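You operate a simulated robot arm through the tools that you are given. There is no shell and no other tool. Be economical: measure what you need, move in short steps, check, and stop when the job is done.

You are at the controls of a simulated robot arm. One attempt, no reset.

## Task
Cover the seed tray, warm it till the lid mists, then air it.
Fine: valve to 3 (up to 45 C); once it mists, lid slider to AIR and valve down to 2.

The check looks at the end state, three seconds after you hand in, the way a careful person would. Anything else that was tipped, shoved, dropped, spilled or broken makes it a failure. Lids that push on must go on centred and level and be pressed home; caps that screw on are set level and turned clockwise until they are tight.

## Robot
A 6-joint arm with a two-finger parallel gripper, fixed in place. Base frame: the origin is at the foot of the arm, x ahead of it, y to its left, z up. Readings come in m, degrees, newtons and seconds.
With the tool pointing down near the work surface it reaches from about 0.26 to 0.68 m from the base axis. Its first joint turns from -166.0 to 166.0 degrees. Payload 4.1 kg.
The TCP is the grasp point between the finger pads, 0.023 m short of the fingertips. In the tool frame z runs along the fingers and y along their closing line. Largest opening 0.094 m; finger width 0.038, thickness 0.01; the body of the gripper, 0.054 by 0.096 m, starts 0.039 m behind the TCP.
Orientation is that of the tool frame in the base frame, as a unit quaternion [w, x, y, z]. With the fingers straight down and closing along the base's y, the tool's x points along the base's -x, its y along +y and its z along -z.

## Interface
- The arm moves only by the tool servo_tool. Its argument "plan" is a list of rows, each an object of numbers (a shift or turn left out is 0, a gripper value left out holds the last): "tx", "ty", "tz": the shift along the base's x, y, z in m; "rx", "ry", "rz": the turn, a rotation vector about the base's x, y, z in degrees. In form: [{"tx": .., "ty": .., "tz": .., "rx": .., "ry": .., "rz": ..}, ...]. A call has 1 to 12 rows; each row is the pose to reach, as a shift and turn from the pose commanded when the call began. "claw" is the closure, from 0 (fully open) to 1 (shut), set as the call begins (left out, the last holds). A row lasts 0.2 s, in which the tool goes at most 0.05 m and 8.6 degrees; a call with a longer step from one row to the next is refused whole, and so is a gripper value outside its range. A pose out of reach is approached as far as the arm can. The call stops where the force on the tool passes 40 N (or 10 N more than at its start, if that is more) or the arm is blocked; 0.2 s more then pass. The fingers move at their own pace (about 0.045 m/s each) and stop on an object; they squeeze with about 28 N. The grip force told is the motor's: it shows also when the fingers shut on nothing. Time passes only in rows, and 0.2 s behind the last, so rows that repeat a pose let the fingers close. It gives the time, the measured TCP pose, the force on the tool (base axes), the opening and the grip force at its end, in the units of the frame above (readings bear some noise), with the torque about the TCP (base axes, N m) and any sound that the robot's microphone picked up, and new pictures: "show" is both (left out), scene, wrist or none.
- Cameras (640 x 400 px; columns grow to the right, rows downward): "scene" is fixed at [0.2198, -0.5, 1.442]; the picture's right is [0.87, -0.49, 0.00], its down [-0.24, -0.42, -0.87] and it looks along [0.43, 0.76, -0.49] (base axes); focal length 214 px, centre (320, 200). "wrist" rides on the gripper at [0.086, 0.016, -0.074] in the tool frame; the picture's right is [-0.18, 0.98, 0.00], its down [-0.58, -0.11, -0.81] and it looks along [-0.79, -0.15, 0.59] (tool axes); focal length 243 px, centre (320, 200). There is no depth. A picture from a camera that has moved, and an enlarged one, comes with that camera's place and axes in the base frame and with its lens.
- move_column(by): slides the trunk up (or, below 0, down) by that many m; the arm rides with it, the base frame stays. It gives what a move gives, with no picture.
- zoom(camera, box): a new picture of the part [left, top, right, bottom] of that camera's present view, enlarged. The clock stands still meanwhile.
- close_job(): hands the job in; it is judged then, once.

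Go step by step. Nothing tells you positions but the pictures and the camera data: compare them with the known pose of the tool, close in by small moves and look again before you grip or let go. The budget is 120 turns and 200 pictures, counting those below and the enlarged ones. Unless the task says otherwise, let go and move clear before handing in, and close with one line.

The tools are called after "Request:" by a JSON object that holds its "name" and its "arguments". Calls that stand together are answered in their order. servo_tool: Moves the arm, as the interface text tells. Its arguments: {"type":"object","properties":{"plan":{"type":"array","items":{"type":"object","properties":{"tx":{"type":"number"},"ty":{"type":"number"},"tz":{"type":"number"},"rx":{"type":"number"},"ry":{"type":"number"},"rz":{"type":"number"}}}},"claw":{"type":"number"},"show":{"type":"string","enum":["both","scene","wrist","none"]}},"required":["plan"]} The other tools are called the same way: move_column (by) slides the trunk up or down; zoom (camera, box) takes an enlarged picture of a part of a camera's view; close_job () hands the job in.

At the start:

```text
t: 0.0
tcp_pos: [0.2823, 0.0946, 1.4373]
tcp_rot: [0.0, 0.0, 1.0, 0.001]
force: [0.2, -0.4, 0.0]
wrist_torque: [-0.01, 0.01, -0.02]
width: 0.094
gripper_force: 0.1
trunk travel left (down, up): [-0.568, 0.022]
```

scene: 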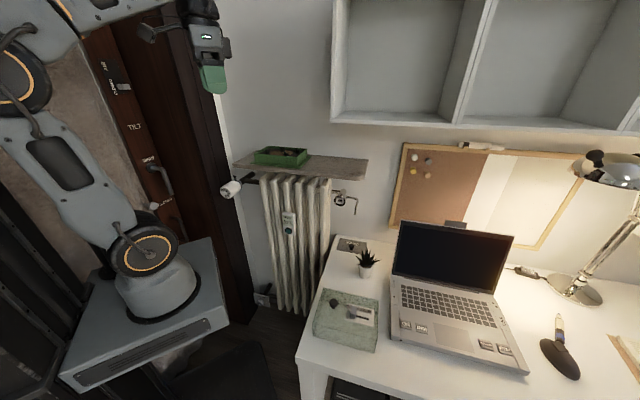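
wrist: 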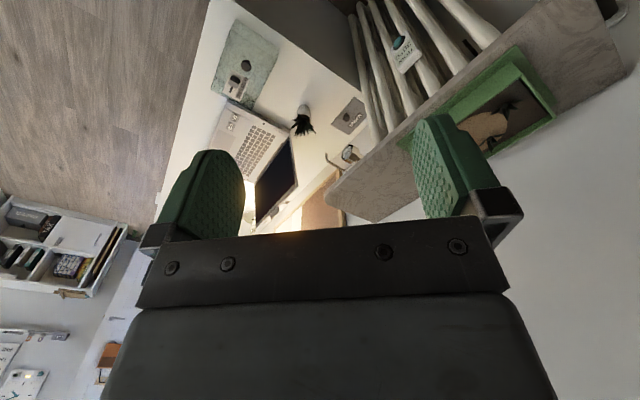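

I see a radiator with a shelf holding a green seed tray, a white thermostat valve at its left, and a translucent greenish thing on the desk that may be the lid. I'll zoom in to identify them.

Request:
{"name": "zoom", "arguments": {"camera": "scene", "box": [210, 130, 380, 236]}}

Request:
{"name": "zoom", "arguments": {"camera": "scene", "box": [295, 220, 423, 300]}}

Request:
{"name": "zoom", "arguments": {"camera": "scene", "box": [295, 280, 423, 360]}}

Request:
{"name": "zoom", "arguments": {"camera": "scene", "box": [215, 165, 279, 205]}}

```text
3.76 times, centred on (295, 183) of scene
camera zoom: at [0.2198, -0.5, 1.442], right [0.87, -0.49, 0.0], down [-0.24, -0.42, -0.87], along [0.43, 0.76, -0.49], focal length 807 px, centre (414, 264)
```

zoom: 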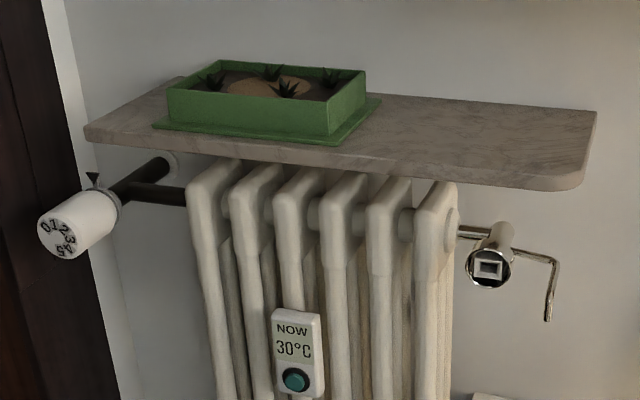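

```text
5.00 times, centred on (359, 260) of scene
camera zoom: at [0.2198, -0.5, 1.442], right [0.87, -0.49, 0.0], down [-0.24, -0.42, -0.87], along [0.43, 0.76, -0.49], focal length 1072 px, centre (125, -100)
```

zoom: 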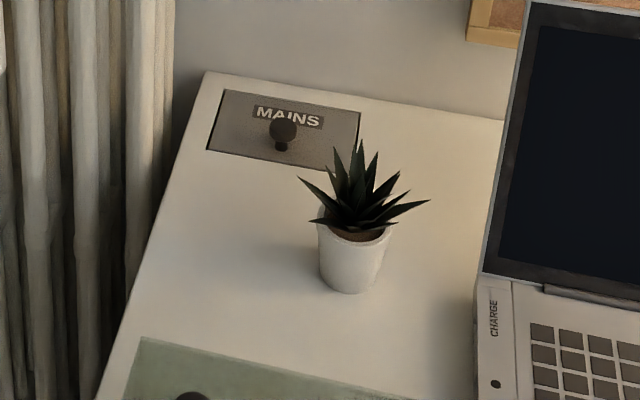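

```text
5.00 times, centred on (359, 320) of scene
camera zoom: at [0.2198, -0.5, 1.442], right [0.87, -0.49, 0.0], down [-0.24, -0.42, -0.87], along [0.43, 0.76, -0.49], focal length 1072 px, centre (125, -400)
```

zoom: 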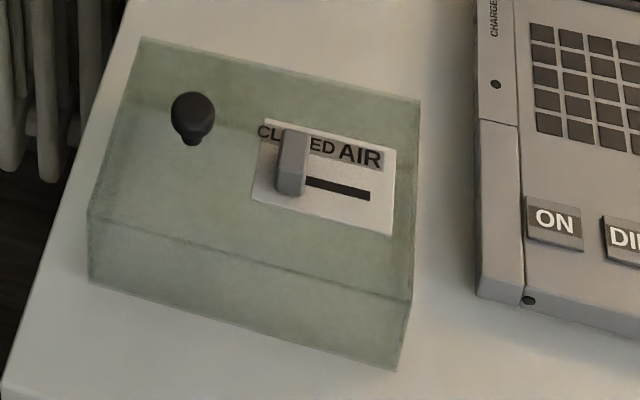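

```text
10.00 times, centred on (247, 185) of scene
camera zoom: at [0.2198, -0.5, 1.442], right [0.87, -0.49, 0.0], down [-0.24, -0.42, -0.87], along [0.43, 0.76, -0.49], focal length 2145 px, centre (1050, 350)
```

zoom: 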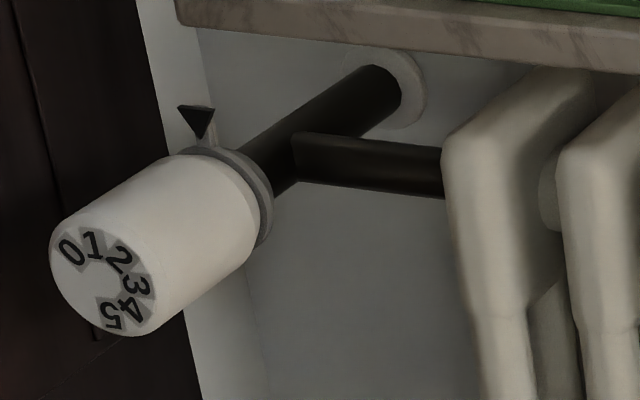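

The lid (knob, and a slider standing at CLOSED) triangulates to about (0.469, -0.144, 0.829) for its knob. The tray is on the shelf near y≈0.45, z≈1.15. I'll lower the trunk and go look at the lid from closer.

Request:
{"name": "move_column", "arguments": {"by": -0.25}}

Request:
{"name": "servo_tool", "arguments": {"plan": [{"ty": -0.05}, {"ty": -0.1}, {"ty": -0.15}, {"ty": -0.2}, {"ty": -0.235}]}}

```text
t: 2.6
tcp_pos: [0.2819, 0.0941, 1.1869]
tcp_rot: [-0.001, 0.0, 1.0, 0.0]
force: [-0.4, 0.6, 0.2]
wrist_torque: [0.02, 0.01, -0.01]
width: 0.0938
gripper_force: 0.1
trunk travel left (down, up): [-0.318, 0.272]
```

```text
t: 3.8
tcp_pos: [0.2821, -0.1447, 1.1878]
tcp_rot: [0.0, -0.001, 1.0, -0.001]
force: [-0.4, -0.2, 0.0]
wrist_torque: [0.01, -0.01, -0.05]
width: 0.0941
gripper_force: 0.1
trunk travel left (down, up): [-0.318, 0.272]
camera wrist: at [0.1938, -0.1287, 1.2611], right [0.18, 0.98, 0.0], down [0.58, -0.11, 0.81], along [0.79, -0.15, -0.59], focal length 243 px, centre (320, 200)
```

scene: 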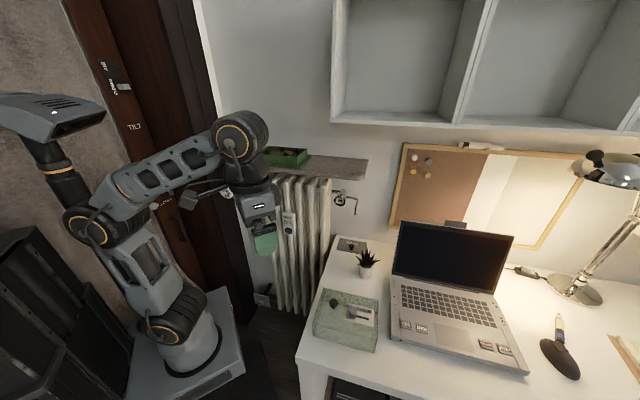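
wrist: 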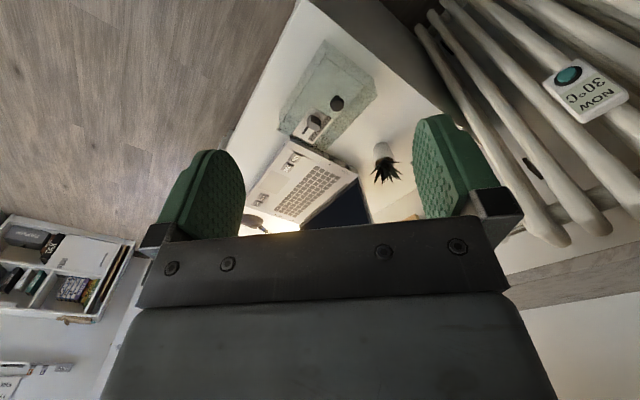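

Request:
{"name": "zoom", "arguments": {"camera": "wrist", "box": [264, 30, 392, 150]}}

Request:
{"name": "zoom", "arguments": {"camera": "scene", "box": [300, 280, 396, 360]}}

```text
3.33 times, centred on (328, 90) of wrist
camera zoom: at [0.1938, -0.1287, 1.2611], right [0.18, 0.98, 0.0], down [0.58, -0.11, 0.81], along [0.79, -0.15, -0.59], focal length 809 px, centre (293, 567)
```

zoom: 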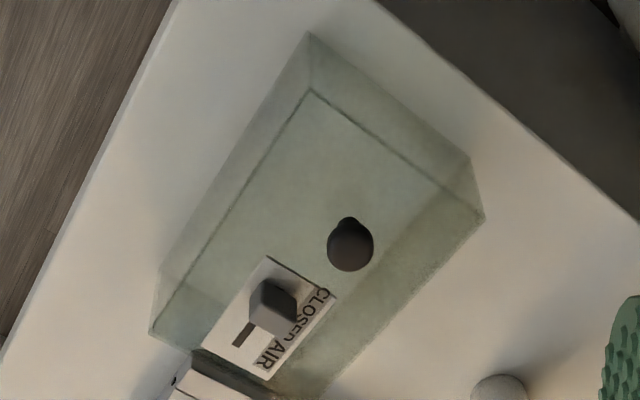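

```text
5.00 times, centred on (348, 320) of scene
camera zoom: at [0.2198, -0.5, 1.442], right [0.87, -0.49, 0.0], down [-0.24, -0.42, -0.87], along [0.43, 0.76, -0.49], focal length 1072 px, centre (180, -400)
```

zoom: 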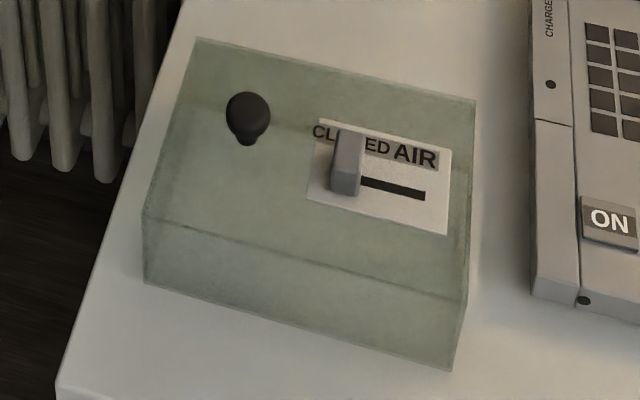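

The lid is about 0.19 × 0.13 × 0.075 m. Its top is at z≈0.80 and its long axis (knob to slider) is yawed about -44°. Next I turn the wrist camera to face the tray on the shelf.

Request:
{"name": "servo_tool", "arguments": {"plan": [{"tx": 0.014, "ty": 0.02, "tz": 0.015, "rz": 8}, {"tx": 0.028, "ty": 0.04, "tz": 0.03, "rz": 16}, {"tx": 0.042, "ty": 0.06, "tz": 0.045, "rz": 24}, {"tx": 0.056, "ty": 0.08, "tz": 0.06, "rz": 32}, {"tx": 0.07, "ty": 0.1, "tz": 0.075, "rz": 40}, {"tx": 0.084, "ty": 0.12, "tz": 0.09, "rz": 48}, {"tx": 0.098, "ty": 0.14, "tz": 0.105, "rz": 56}, {"tx": 0.112, "ty": 0.16, "tz": 0.12, "rz": 64}, {"tx": 0.126, "ty": 0.18, "tz": 0.135, "rz": 72}, {"tx": 0.14, "ty": 0.2, "tz": 0.15, "rz": 80}, {"tx": 0.154, "ty": 0.22, "tz": 0.165, "rz": 88}, {"tx": 0.168, "ty": 0.245, "tz": 0.18, "rz": 90}]}}

```text
t: 6.4
tcp_pos: [0.4049, 0.0889, 1.1961]
tcp_rot: [0.002, -0.707, 0.707, -0.002]
force: [0.0, -0.2, 0.3]
wrist_torque: [0.0, 0.0, 0.01]
width: 0.094
gripper_force: 0.1
out of reach, approached as far as the arm can: row 2, 3, 4, 5, 6, 7, 8, 9, 10, 11, 12
trunk travel left (down, up): [-0.318, 0.272]
camera wrist: at [0.3872, 0.0025, 1.2699], right [-0.98, 0.19, -0.01], down [0.11, 0.58, 0.81], along [0.15, 0.79, -0.59], focal length 243 px, centre (320, 200)
```

scene: 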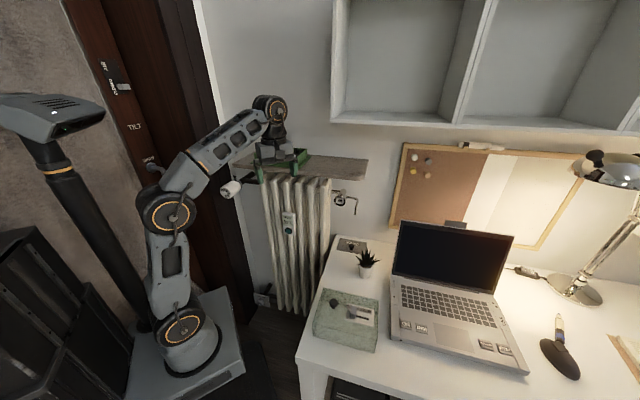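
wrist: 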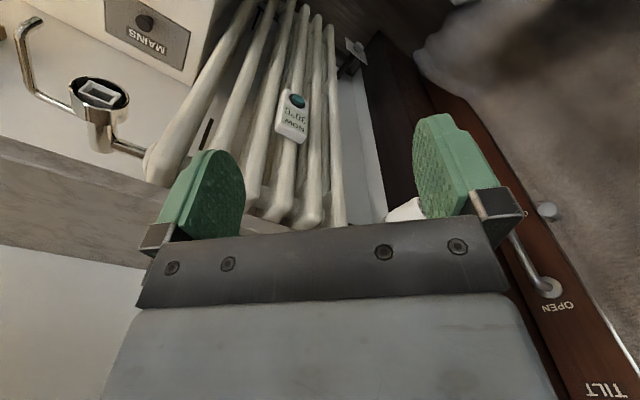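

The arm hit its height limit, so I raise the trunk for an overhead view of the tray.

Request:
{"name": "move_column", "arguments": {"by": 0.25}}

Request:
{"name": "servo_tool", "arguments": {"plan": [{"tx": 0.03}, {"tx": 0.06}]}}

```text
t: 9.0
tcp_pos: [0.4051, 0.0895, 1.4454]
tcp_rot: [0.003, -0.706, 0.708, -0.002]
force: [-0.1, 0.3, 0.2]
wrist_torque: [-0.01, -0.01, 0.01]
width: 0.0939
gripper_force: 0.1
trunk travel left (down, up): [-0.568, 0.022]
```

```text
t: 9.6
tcp_pos: [0.4615, 0.0883, 1.43]
tcp_rot: [0.003, -0.706, 0.709, -0.001]
force: [-0.1, -0.4, -0.3]
wrist_torque: [0.03, 0.0, -0.01]
width: 0.0936
gripper_force: 0.1
out of reach, approached as far as the arm can: row 1, 2
trunk travel left (down, up): [-0.568, 0.022]
camera wrist: at [0.4422, 0.0009, 1.5036], right [-0.98, 0.19, -0.01], down [0.11, 0.58, 0.81], along [0.16, 0.79, -0.59], focal length 243 px, centre (320, 200)
```

scene: 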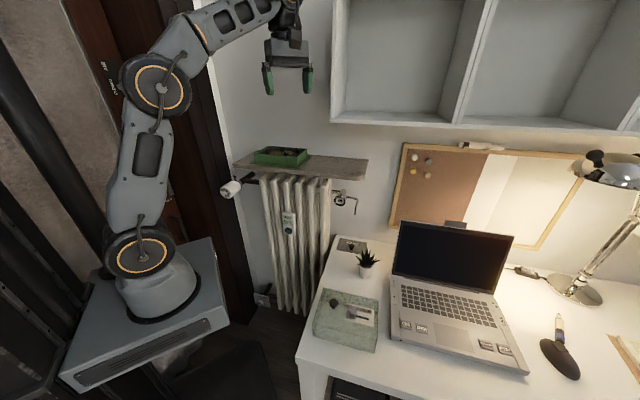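
wrist: 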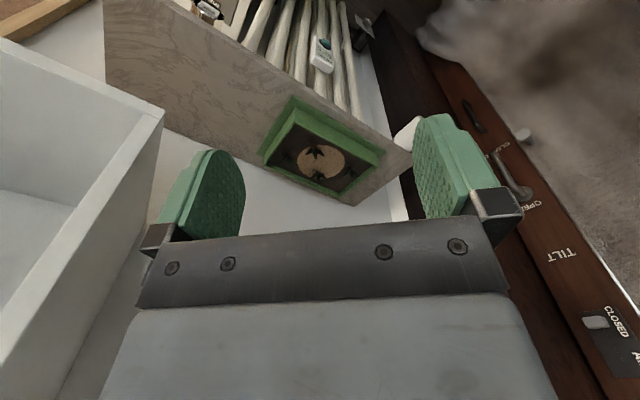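

Request:
{"name": "zoom", "arguments": {"camera": "wrist", "box": [250, 80, 410, 210]}}

Request:
{"name": "zoom", "arguments": {"camera": "scene", "box": [230, 135, 326, 195]}}

```text
3.08 times, centred on (330, 145) of wrist
camera zoom: at [0.4422, 0.0009, 1.5036], right [-0.98, 0.19, -0.01], down [0.11, 0.58, 0.81], along [0.16, 0.79, -0.59], focal length 746 px, centre (289, 369)
```

zoom: 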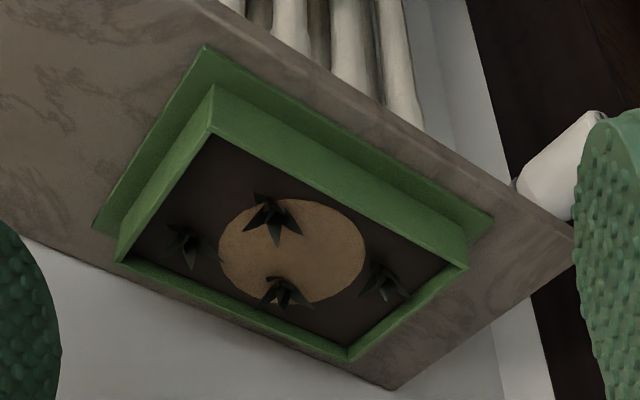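

```text
6.67 times, centred on (278, 165) of scene
camera zoom: at [0.2198, -0.5, 1.442], right [0.87, -0.49, 0.0], down [-0.24, -0.42, -0.87], along [0.43, 0.76, -0.49], focal length 1430 px, centre (600, 433)
```

zoom: 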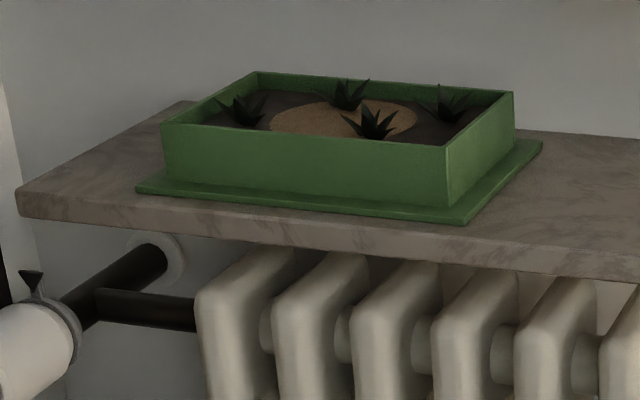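

The tray is yawed about -45° like the lid, with its centre at about (0.505, 0.319), rim at z≈1.189 and outer walls 0.174 × 0.112. So the lid needs almost pure translation of about (0, 0.494). I'll go above the lid knob with the fingers closing along the lid's long axis.

Request:
{"name": "servo_tool", "arguments": {"plan": [{"ty": -0.04, "tz": -0.01, "rz": -7.5}, {"ty": -0.08, "tz": -0.02, "rz": -15}, {"ty": -0.12, "tz": -0.03, "rz": -22.5}, {"ty": -0.16, "tz": -0.04, "rz": -30}, {"tx": 0.003, "ty": -0.2, "tz": -0.05, "rz": -37.5}, {"tx": 0.0075, "ty": -0.232, "tz": -0.06, "rz": -45}], "claw": 0.4, "show": "none"}}

Request:
{"name": "move_column", "arguments": {"by": -0.4}}

Request:
{"name": "servo_tool", "arguments": {"plan": [{"tz": 0}]}}

```text
t: 11.0
tcp_pos: [0.4671, -0.1446, 1.3672]
tcp_rot: [0.001, -0.379, 0.925, -0.002]
force: [0.2, 0.3, 1.1]
wrist_torque: [-0.01, -0.02, 0.03]
width: 0.0562
gripper_force: 0.1
trunk travel left (down, up): [-0.568, 0.022]
```

```text
t: 14.8
tcp_pos: [0.4653, -0.1428, 0.9682]
tcp_rot: [0.002, -0.381, 0.924, -0.002]
force: [-0.6, -0.1, -0.4]
wrist_torque: [0.01, -0.01, 0.03]
width: 0.0563
gripper_force: 0.0
trunk travel left (down, up): [-0.168, 0.422]
```

```text
t: 15.2
tcp_pos: [0.4665, -0.1429, 0.9694]
tcp_rot: [0.001, -0.382, 0.924, -0.002]
force: [0.6, -0.5, 0.4]
wrist_torque: [-0.02, -0.02, -0.01]
width: 0.0563
gripper_force: 0.1
trunk travel left (down, up): [-0.168, 0.422]
camera wrist: at [0.3924, -0.1933, 1.0425], right [-0.56, 0.83, 0.0], down [0.49, 0.33, 0.81], along [0.67, 0.45, -0.59], focal length 243 px, centre (320, 200)
```

scene: 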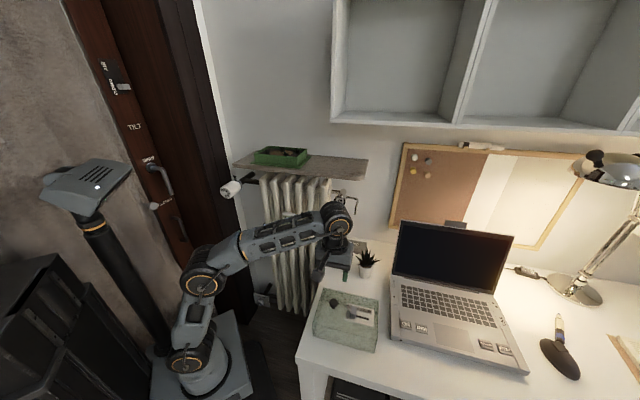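
wrist: 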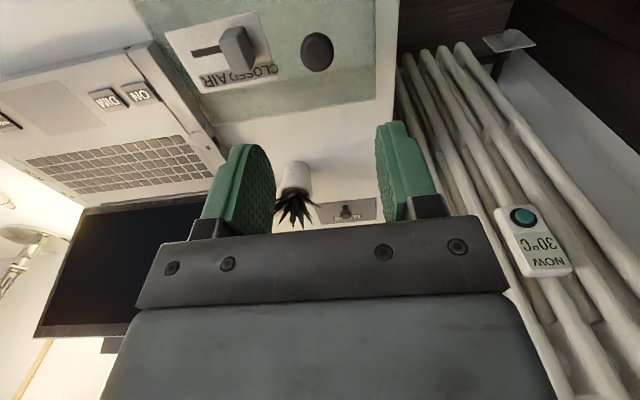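

The gripper is directly above the knob. I descend partway and look.

Request:
{"name": "servo_tool", "arguments": {"plan": [{"ty": -0.001, "tz": -0.03}, {"ty": -0.002, "tz": -0.06}, {"ty": -0.002, "tz": -0.085}, {"ty": -0.002, "tz": -0.1}]}}

Request:
{"name": "zoom", "arguments": {"camera": "scene", "box": [296, 260, 392, 340]}}

```text
t: 16.2
tcp_pos: [0.4671, -0.1458, 0.8676]
tcp_rot: [0.003, -0.382, 0.924, -0.003]
force: [-0.6, -0.7, -0.4]
wrist_torque: [0.0, -0.03, -0.01]
width: 0.0566
gripper_force: 0.0
trunk travel left (down, up): [-0.168, 0.422]
camera wrist: at [0.3921, -0.1962, 0.9409], right [-0.56, 0.83, -0.01], down [0.48, 0.33, 0.81], along [0.67, 0.45, -0.59], focal length 243 px, centre (320, 200)
```

scene: 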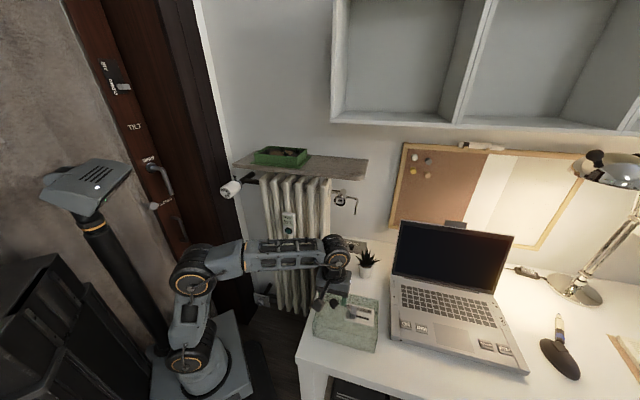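
wrist: 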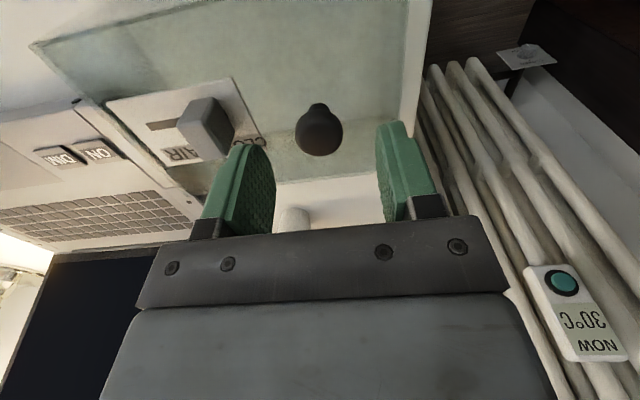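

```text
5.00 times, centred on (344, 300) of scene
camera zoom: at [0.2198, -0.5, 1.442], right [0.87, -0.49, 0.0], down [-0.24, -0.42, -0.87], along [0.43, 0.76, -0.49], focal length 1072 px, centre (200, -300)
```

zoom: 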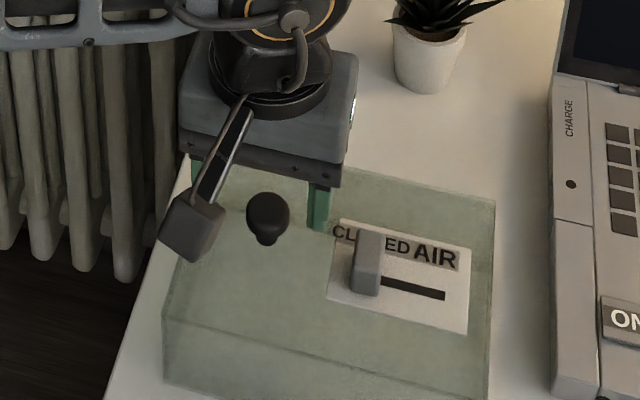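

Request:
{"name": "servo_tool", "arguments": {"plan": [{"tx": -0.002, "ty": -0.003, "tz": -0.015}, {"tx": -0.002, "ty": -0.003, "tz": -0.03}, {"tx": -0.002, "ty": -0.003, "tz": -0.037}]}}

Request:
{"name": "zoom", "arguments": {"camera": "wrist", "box": [180, 100, 460, 275]}}

Request:
{"name": "zoom", "arguments": {"camera": "scene", "box": [306, 270, 386, 320]}}

```text
t: 17.0
tcp_pos: [0.4642, -0.1471, 0.8298]
tcp_rot: [0.002, -0.381, 0.924, -0.002]
force: [-0.4, -0.5, 0.7]
wrist_torque: [-0.02, 0.0, 0.02]
width: 0.0562
gripper_force: 0.1
trunk travel left (down, up): [-0.168, 0.422]
camera wrist: at [0.3902, -0.1973, 0.9046], right [-0.56, 0.83, 0.0], down [0.49, 0.33, 0.81], along [0.67, 0.45, -0.59], focal length 243 px, centre (320, 200)
```

scene: 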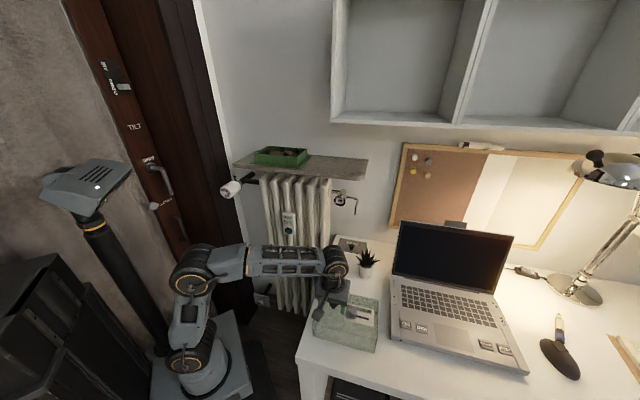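
wrist: 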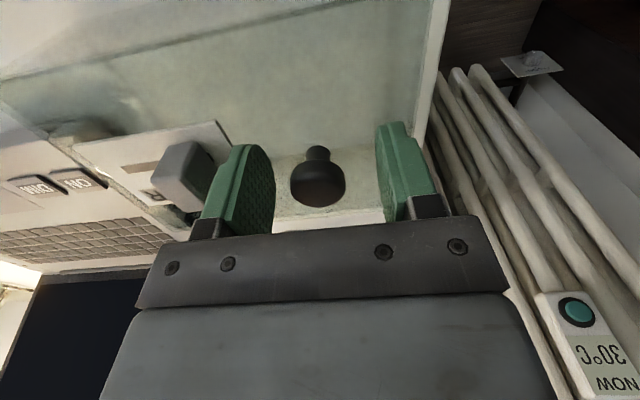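

```text
2.29 times, centred on (320, 188) of wrist
camera zoom: at [0.3902, -0.1973, 0.9046], right [-0.56, 0.83, 0.0], down [0.49, 0.33, 0.81], along [0.67, 0.45, -0.59], focal length 555 px, centre (320, 229)
```

zoom: 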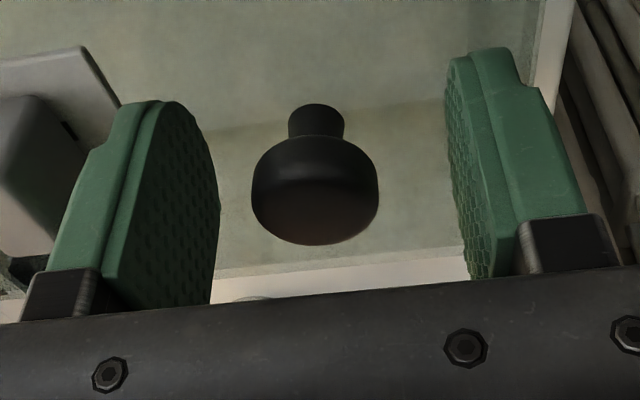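

```text
8.00 times, centred on (346, 295) of scene
camera zoom: at [0.2198, -0.5, 1.442], right [0.87, -0.49, 0.0], down [-0.24, -0.42, -0.87], along [0.43, 0.76, -0.49], focal length 1716 px, centre (112, -560)
```

zoom: 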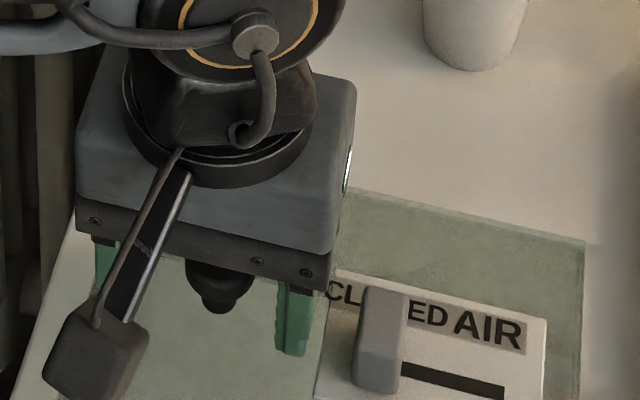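

The knob sits centred between the pads. Closing now.

Request:
{"name": "servo_tool", "arguments": {"plan": [{}, {}, {}, {}], "claw": 1, "show": "none"}}

Request:
{"name": "servo_tool", "arguments": {"plan": [{"tz": 0.01}, {"tz": 0.03}, {"tz": 0.05}]}}

```text
t: 18.0
tcp_pos: [0.4658, -0.1461, 0.8303]
tcp_rot: [0.002, -0.381, 0.925, -0.003]
force: [-0.2, -0.4, 0.4]
wrist_torque: [0.01, 0.03, -0.03]
width: 0.0269
gripper_force: 27.6
trunk travel left (down, up): [-0.168, 0.422]
```

```text
t: 18.8
tcp_pos: [0.465, -0.1491, 0.8811]
tcp_rot: [0.001, -0.381, 0.925, -0.002]
force: [1.1, -0.4, -0.4]
wrist_torque: [0.0, 0.01, 0.01]
width: 0.0
gripper_force: 28.3
trunk travel left (down, up): [-0.168, 0.422]
camera wrist: at [0.3906, -0.1986, 0.955], right [-0.56, 0.83, 0.0], down [0.49, 0.33, 0.81], along [0.67, 0.45, -0.59], focal length 243 px, centre (320, 200)
```

scene: 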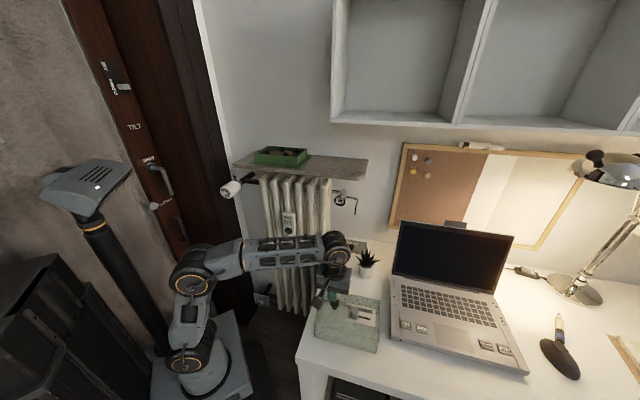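
wrist: 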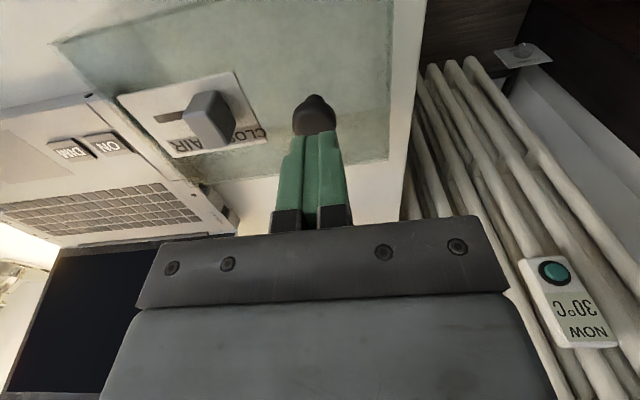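

The grip slipped off the knob. I'll check the lid's position and the knob's shape.

Request:
{"name": "zoom", "arguments": {"camera": "scene", "box": [300, 280, 396, 360]}}

Request:
{"name": "servo_tool", "arguments": {"plan": [{"tz": 0.03}, {"tz": 0.06}, {"tz": 0.06}, {"tz": 0.06}], "claw": 0.4, "show": "none"}}

Request:
{"name": "zoom", "arguments": {"camera": "wrist", "box": [120, 0, 440, 200]}}

```text
5.00 times, centred on (348, 320) of scene
camera zoom: at [0.2198, -0.5, 1.442], right [0.87, -0.49, 0.0], down [-0.24, -0.42, -0.87], along [0.43, 0.76, -0.49], focal length 1072 px, centre (180, -400)
```

zoom: 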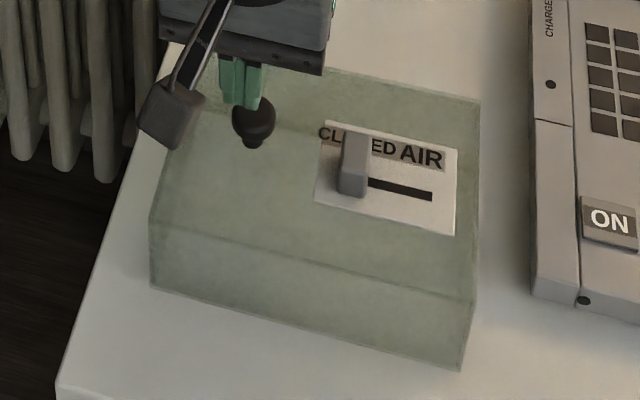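

```text
t: 19.8
tcp_pos: [0.4632, -0.1485, 0.9406]
tcp_rot: [0.002, -0.382, 0.924, -0.002]
force: [-0.5, 0.6, 0.7]
wrist_torque: [0.0, 0.0, -0.02]
width: 0.0566
gripper_force: 0.1
trunk travel left (down, up): [-0.168, 0.422]
```

```text
2.00 times, centred on (280, 100) of wrist
camera zoom: at [0.3901, -0.1978, 1.0136], right [-0.56, 0.83, 0.0], down [0.49, 0.33, 0.81], along [0.67, 0.45, -0.59], focal length 485 px, centre (400, 400)
```

zoom: 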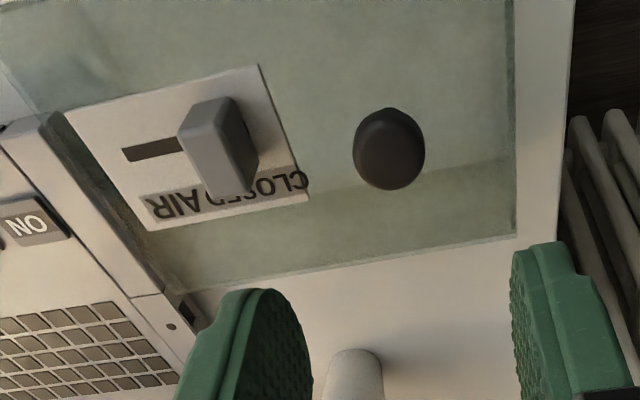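

The lid is still upright, shifted a few mm, and the knob is now at about (0.469, -0.150). I'll grip lower, beneath the knob's widest part, and lift gently.

Request:
{"name": "servo_tool", "arguments": {"plan": [{"tx": 0.005, "ty": -0.002, "tz": -0.04}, {"tx": 0.005, "ty": -0.002, "tz": -0.08}, {"tx": 0.005, "ty": -0.002, "tz": -0.105}, {"tx": 0.005, "ty": -0.002, "tz": -0.11}, {"tx": 0.005, "ty": -0.002, "tz": -0.113}, {"tx": 0.005, "ty": -0.002, "tz": -0.116}], "show": "wrist"}}

Request:
{"name": "zoom", "arguments": {"camera": "wrist", "box": [200, 120, 440, 270]}}

```text
t: 21.2
tcp_pos: [0.4688, -0.1499, 0.8282]
tcp_rot: [0.004, -0.381, 0.925, -0.004]
force: [-0.5, -1.4, 21.0]
wrist_torque: [0.34, 0.61, 0.17]
width: 0.056
gripper_force: 0.0
trunk travel left (down, up): [-0.168, 0.422]
camera wrist: at [0.3941, -0.1998, 0.9017], right [-0.56, 0.83, -0.01], down [0.48, 0.34, 0.81], along [0.67, 0.45, -0.59], focal length 243 px, centre (320, 200)
```

wrist: 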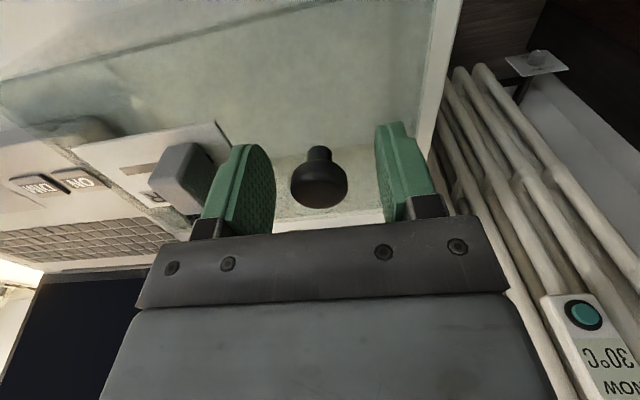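

```text
2.67 times, centred on (320, 195) of wrist
camera zoom: at [0.3941, -0.1998, 0.9017], right [-0.56, 0.83, -0.01], down [0.48, 0.34, 0.81], along [0.67, 0.45, -0.59], focal length 647 px, centre (320, 213)
```

zoom: 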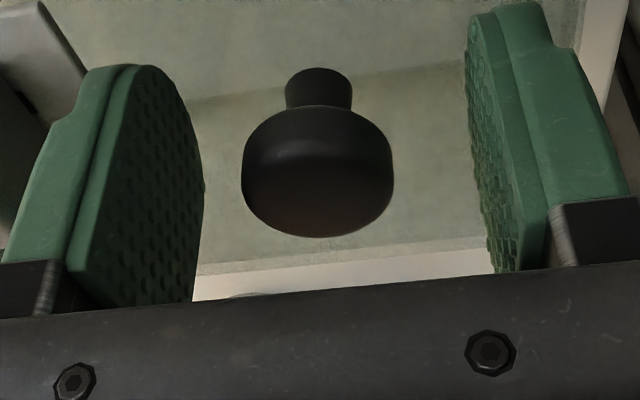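

The tips touch the lid top at tcp z≈0.828, so the height is right. I'll rise a hair to unload, close, let the grip settle, then lift very slowly and watch the force.

Request:
{"name": "servo_tool", "arguments": {"plan": [{"tz": 0.003}, {"tz": 0.003}], "show": "none"}}

Request:
{"name": "servo_tool", "arguments": {"plan": [{}, {}, {}, {}, {}, {}], "claw": 1, "show": "wrist"}}

Request:
{"name": "servo_tool", "arguments": {"plan": [{"tz": 0.002}, {"tz": 0.004}, {"tz": 0.006}, {"tz": 0.008}], "show": "wrist"}}

```text
t: 21.8
tcp_pos: [0.4699, -0.1503, 0.828]
tcp_rot: [0.002, -0.381, 0.924, -0.002]
force: [-1.5, 0.2, 7.9]
wrist_torque: [0.16, 0.3, 0.02]
width: 0.0566
gripper_force: 0.6
trunk travel left (down, up): [-0.168, 0.422]
```

```text
t: 23.2
tcp_pos: [0.4699, -0.1501, 0.8279]
tcp_rot: [0.001, -0.381, 0.925, -0.003]
force: [1.0, 0.8, 1.5]
wrist_torque: [0.08, -0.1, 0.01]
width: 0.0264
gripper_force: 27.7
trunk travel left (down, up): [-0.168, 0.422]
camera wrist: at [0.3954, -0.2003, 0.902], right [-0.56, 0.83, 0.0], down [0.49, 0.33, 0.81], along [0.67, 0.45, -0.59], focal length 243 px, centre (320, 200)
```

wrist: 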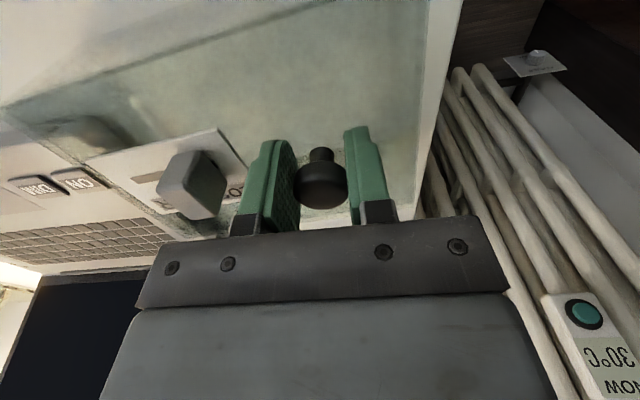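

```text
t: 24.2
tcp_pos: [0.4696, -0.1516, 0.8369]
tcp_rot: [0.002, -0.381, 0.924, -0.002]
force: [0.8, -0.9, -1.0]
wrist_torque: [0.03, 0.03, 0.0]
width: 0.0265
gripper_force: 27.6
trunk travel left (down, up): [-0.168, 0.422]
camera wrist: at [0.3959, -0.2006, 0.9114], right [-0.56, 0.83, 0.0], down [0.49, 0.33, 0.81], along [0.67, 0.45, -0.59], focal length 243 px, centre (320, 200)
```

wrist: 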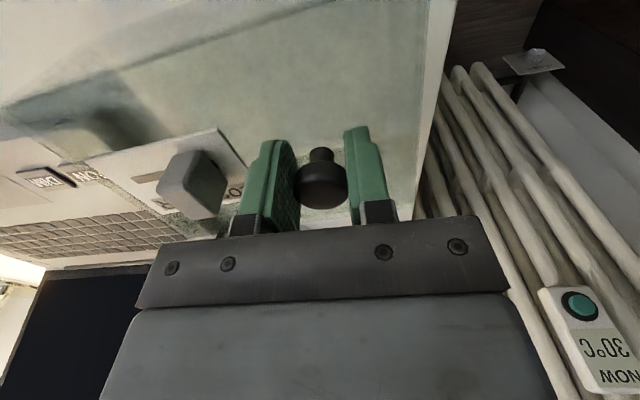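

It holds. I continue lifting slowly.

Request:
{"name": "servo_tool", "arguments": {"plan": [{"tz": 0.005}, {"tz": 0.01}, {"tz": 0.016}, {"tz": 0.022}, {"tz": 0.03}, {"tz": 0.038}]}}

Request:
{"name": "zoom", "arguments": {"camera": "scene", "box": [296, 260, 392, 360]}}

```text
t: 25.6
tcp_pos: [0.4708, -0.1509, 0.875]
tcp_rot: [0.003, -0.381, 0.925, -0.002]
force: [0.7, -0.5, -1.1]
wrist_torque: [0.03, 0.05, -0.01]
width: 0.0266
gripper_force: 28.1
trunk travel left (down, up): [-0.168, 0.422]
camera wrist: at [0.396, -0.2004, 0.9485], right [-0.56, 0.83, 0.0], down [0.49, 0.33, 0.81], along [0.67, 0.45, -0.59], focal length 243 px, centre (320, 200)
```

scene: 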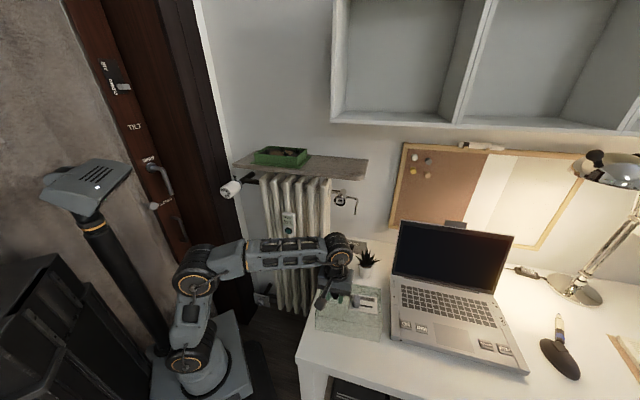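
wrist: 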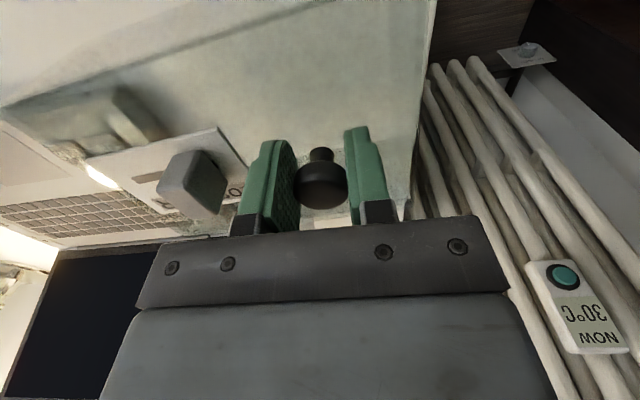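

```text
4.00 times, centred on (344, 310) of scene
camera zoom: at [0.2198, -0.5, 1.442], right [0.87, -0.49, 0.0], down [-0.24, -0.42, -0.87], along [0.43, 0.76, -0.49], focal length 858 px, centre (224, -240)
```

zoom: 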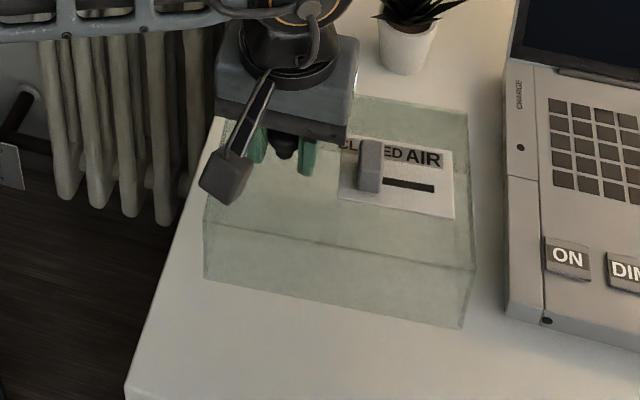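

The lid is lifted level. I raise the trunk to its top with the lid held, and then check.

Request:
{"name": "move_column", "arguments": {"by": 0.42}}

Request:
{"name": "servo_tool", "arguments": {"plan": [{"tx": -0.015, "ty": 0.025, "tz": 0.006}, {"tx": -0.03, "ty": 0.05, "tz": 0.012}, {"tx": -0.045, "ty": 0.075, "tz": 0.018}, {"tx": -0.06, "ty": 0.1, "tz": 0.024}, {"tx": -0.075, "ty": 0.125, "tz": 0.03}, {"tx": -0.09, "ty": 0.15, "tz": 0.036}, {"tx": -0.105, "ty": 0.175, "tz": 0.04}, {"tx": -0.12, "ty": 0.2, "tz": 0.044}, {"tx": -0.135, "ty": 0.225, "tz": 0.048}, {"tx": -0.15, "ty": 0.25, "tz": 0.05}]}}

```text
refused: 0.42 is not a number from -0.4 to 0.4
```

```text
t: 27.8
tcp_pos: [0.3186, 0.1016, 0.9257]
tcp_rot: [0.001, -0.38, 0.925, -0.002]
force: [0.7, 0.2, -0.5]
wrist_torque: [0.01, 0.1, 0.04]
width: 0.0267
gripper_force: 27.4
trunk travel left (down, up): [-0.168, 0.422]
camera wrist: at [0.2446, 0.0511, 0.9997], right [-0.56, 0.83, 0.0], down [0.49, 0.33, 0.81], along [0.67, 0.45, -0.59], focal length 243 px, centre (320, 200)
```

scene: 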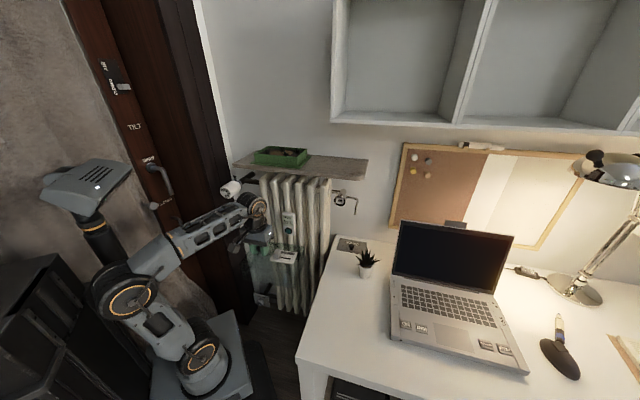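
wrist: 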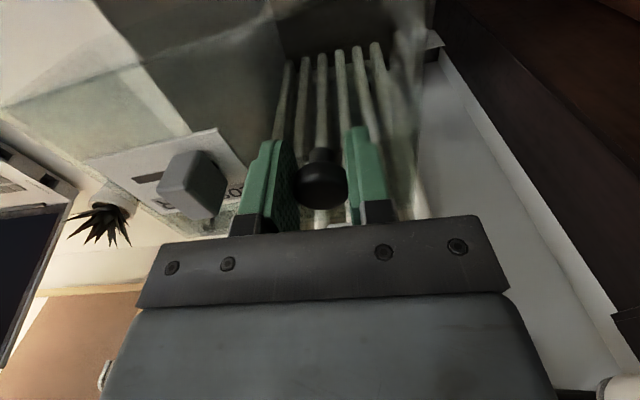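

The column call was refused for its size, so the lateral move happened at low height, but nothing was touched. Raising the trunk now by an allowed amount.

Request:
{"name": "move_column", "arguments": {"by": 0.4}}

Request:
{"name": "servo_tool", "arguments": {"plan": [{"tz": 0.01}, {"tz": 0.02}]}}

```text
t: 31.6
tcp_pos: [0.3185, 0.1012, 1.3252]
tcp_rot: [0.002, -0.381, 0.925, -0.002]
force: [0.1, 0.1, -2.2]
wrist_torque: [0.02, 0.05, 0.0]
width: 0.0264
gripper_force: 28.2
trunk travel left (down, up): [-0.568, 0.022]
```

```text
t: 32.2
tcp_pos: [0.3192, 0.1011, 1.3458]
tcp_rot: [0.001, -0.382, 0.924, -0.002]
force: [-0.7, 0.3, -1.2]
wrist_torque: [0.04, 0.04, -0.03]
width: 0.0267
gripper_force: 27.7
trunk travel left (down, up): [-0.568, 0.022]
camera wrist: at [0.2455, 0.0511, 1.4204], right [-0.56, 0.83, 0.0], down [0.49, 0.33, 0.81], along [0.67, 0.45, -0.59], focal length 243 px, centre (320, 200)
```

scene: 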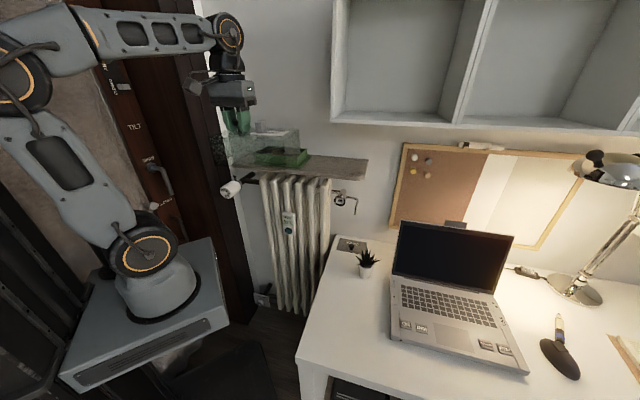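
wrist: 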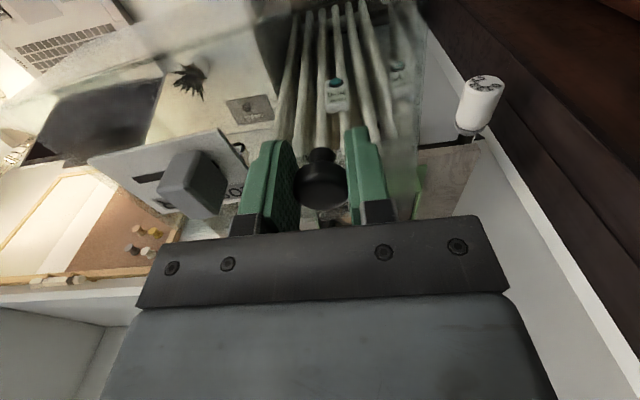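

Before moving over the tray I measure the lid's offset and tilt relative to the tool.

Request:
{"name": "zoom", "arguments": {"camera": "scene", "box": [200, 90, 320, 180]}}

Request:
{"name": "zoom", "arguments": {"camera": "wrist", "box": [60, 0, 460, 250]}}

```text
4.44 times, centred on (260, 135) of scene
camera zoom: at [0.2198, -0.5, 1.442], right [0.87, -0.49, 0.0], down [-0.24, -0.42, -0.87], along [0.43, 0.76, -0.49], focal length 953 px, centre (587, 489)
```

zoom: 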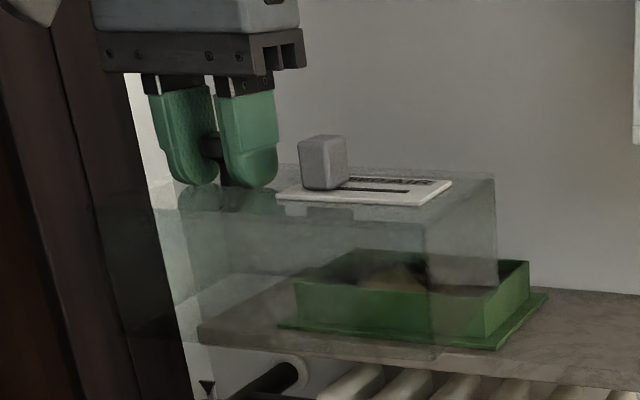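

```text
1.60 times, centred on (260, 125) of wrist
camera zoom: at [0.2455, 0.0511, 1.4204], right [-0.56, 0.83, 0.0], down [0.49, 0.33, 0.81], along [0.67, 0.45, -0.59], focal length 388 px, centre (416, 320)
```

zoom: 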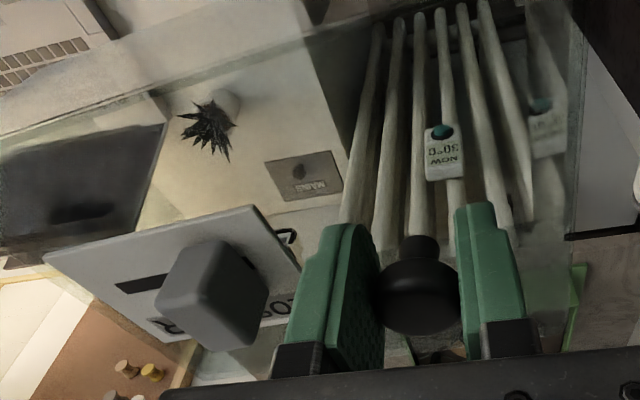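

Request:
{"name": "servo_tool", "arguments": {"plan": [{"tx": 0.015, "ty": 0.025}, {"tx": 0.03, "ty": 0.05}, {"tx": 0.045, "ty": 0.075}, {"tx": 0.06, "ty": 0.1}, {"tx": 0.075, "ty": 0.125}, {"tx": 0.09, "ty": 0.15}, {"tx": 0.105, "ty": 0.175}, {"tx": 0.12, "ty": 0.2}]}}

Request:
{"name": "zoom", "arguments": {"camera": "scene", "box": [210, 90, 330, 180]}}

```text
t: 34.0
tcp_pos: [0.4383, 0.3015, 1.3453]
tcp_rot: [0.002, -0.381, 0.925, -0.002]
force: [0.5, -0.6, -1.2]
wrist_torque: [0.01, 0.04, -0.02]
width: 0.0268
gripper_force: 28.0
trunk travel left (down, up): [-0.568, 0.022]
camera wrist: at [0.3644, 0.2519, 1.4192], right [-0.56, 0.83, -0.01], down [0.49, 0.34, 0.81], along [0.67, 0.45, -0.59], focal length 243 px, centre (320, 200)
```

scene: 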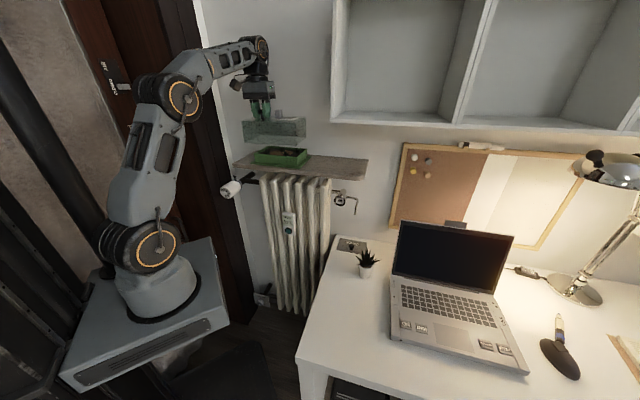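
wrist: 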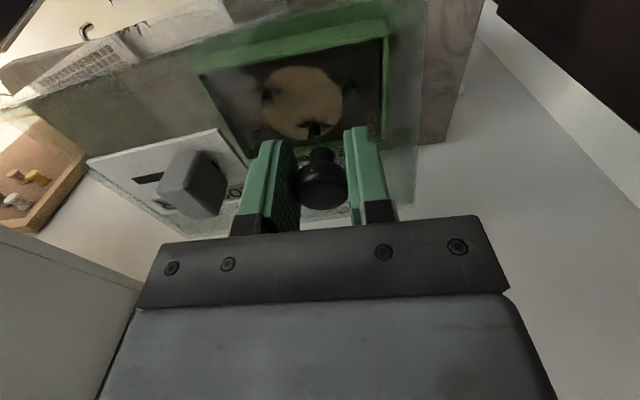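

```text
4.44 times, centred on (270, 135) of scene
camera zoom: at [0.2198, -0.5, 1.442], right [0.87, -0.49, 0.0], down [-0.24, -0.42, -0.87], along [0.43, 0.76, -0.49], focal length 953 px, centre (542, 489)
```

zoom: 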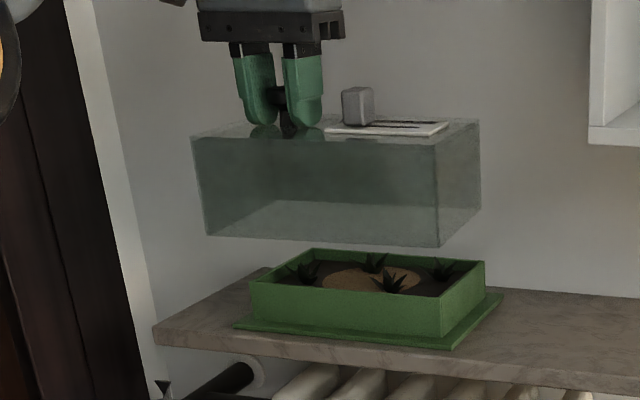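

Request:
{"name": "zoom", "arguments": {"camera": "wrist", "box": [0, 0, 480, 250]}}

Request:
{"name": "zoom", "arguments": {"camera": "scene", "box": [236, 105, 316, 155]}}

```text
1.33 times, centred on (240, 125) of wrist
camera zoom: at [0.3644, 0.2519, 1.4192], right [-0.56, 0.83, -0.01], down [0.49, 0.34, 0.81], along [0.67, 0.45, -0.59], focal length 324 px, centre (427, 300)
```

zoom: 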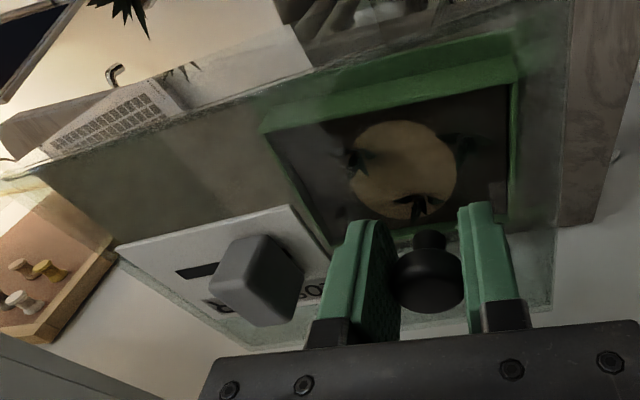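

```text
8.00 times, centred on (276, 130) of scene
camera zoom: at [0.2198, -0.5, 1.442], right [0.87, -0.49, 0.0], down [-0.24, -0.42, -0.87], along [0.43, 0.76, -0.49], focal length 1716 px, centre (672, 760)
```

zoom: 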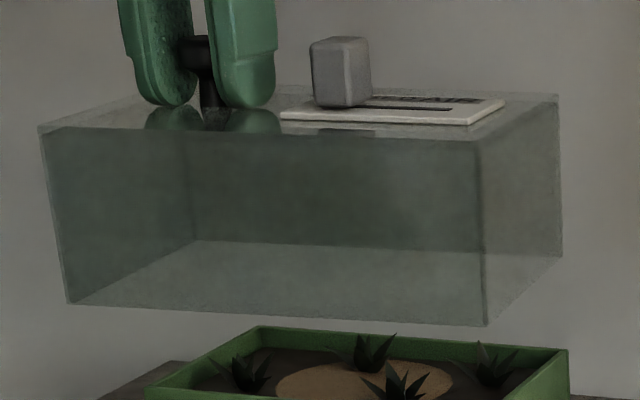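

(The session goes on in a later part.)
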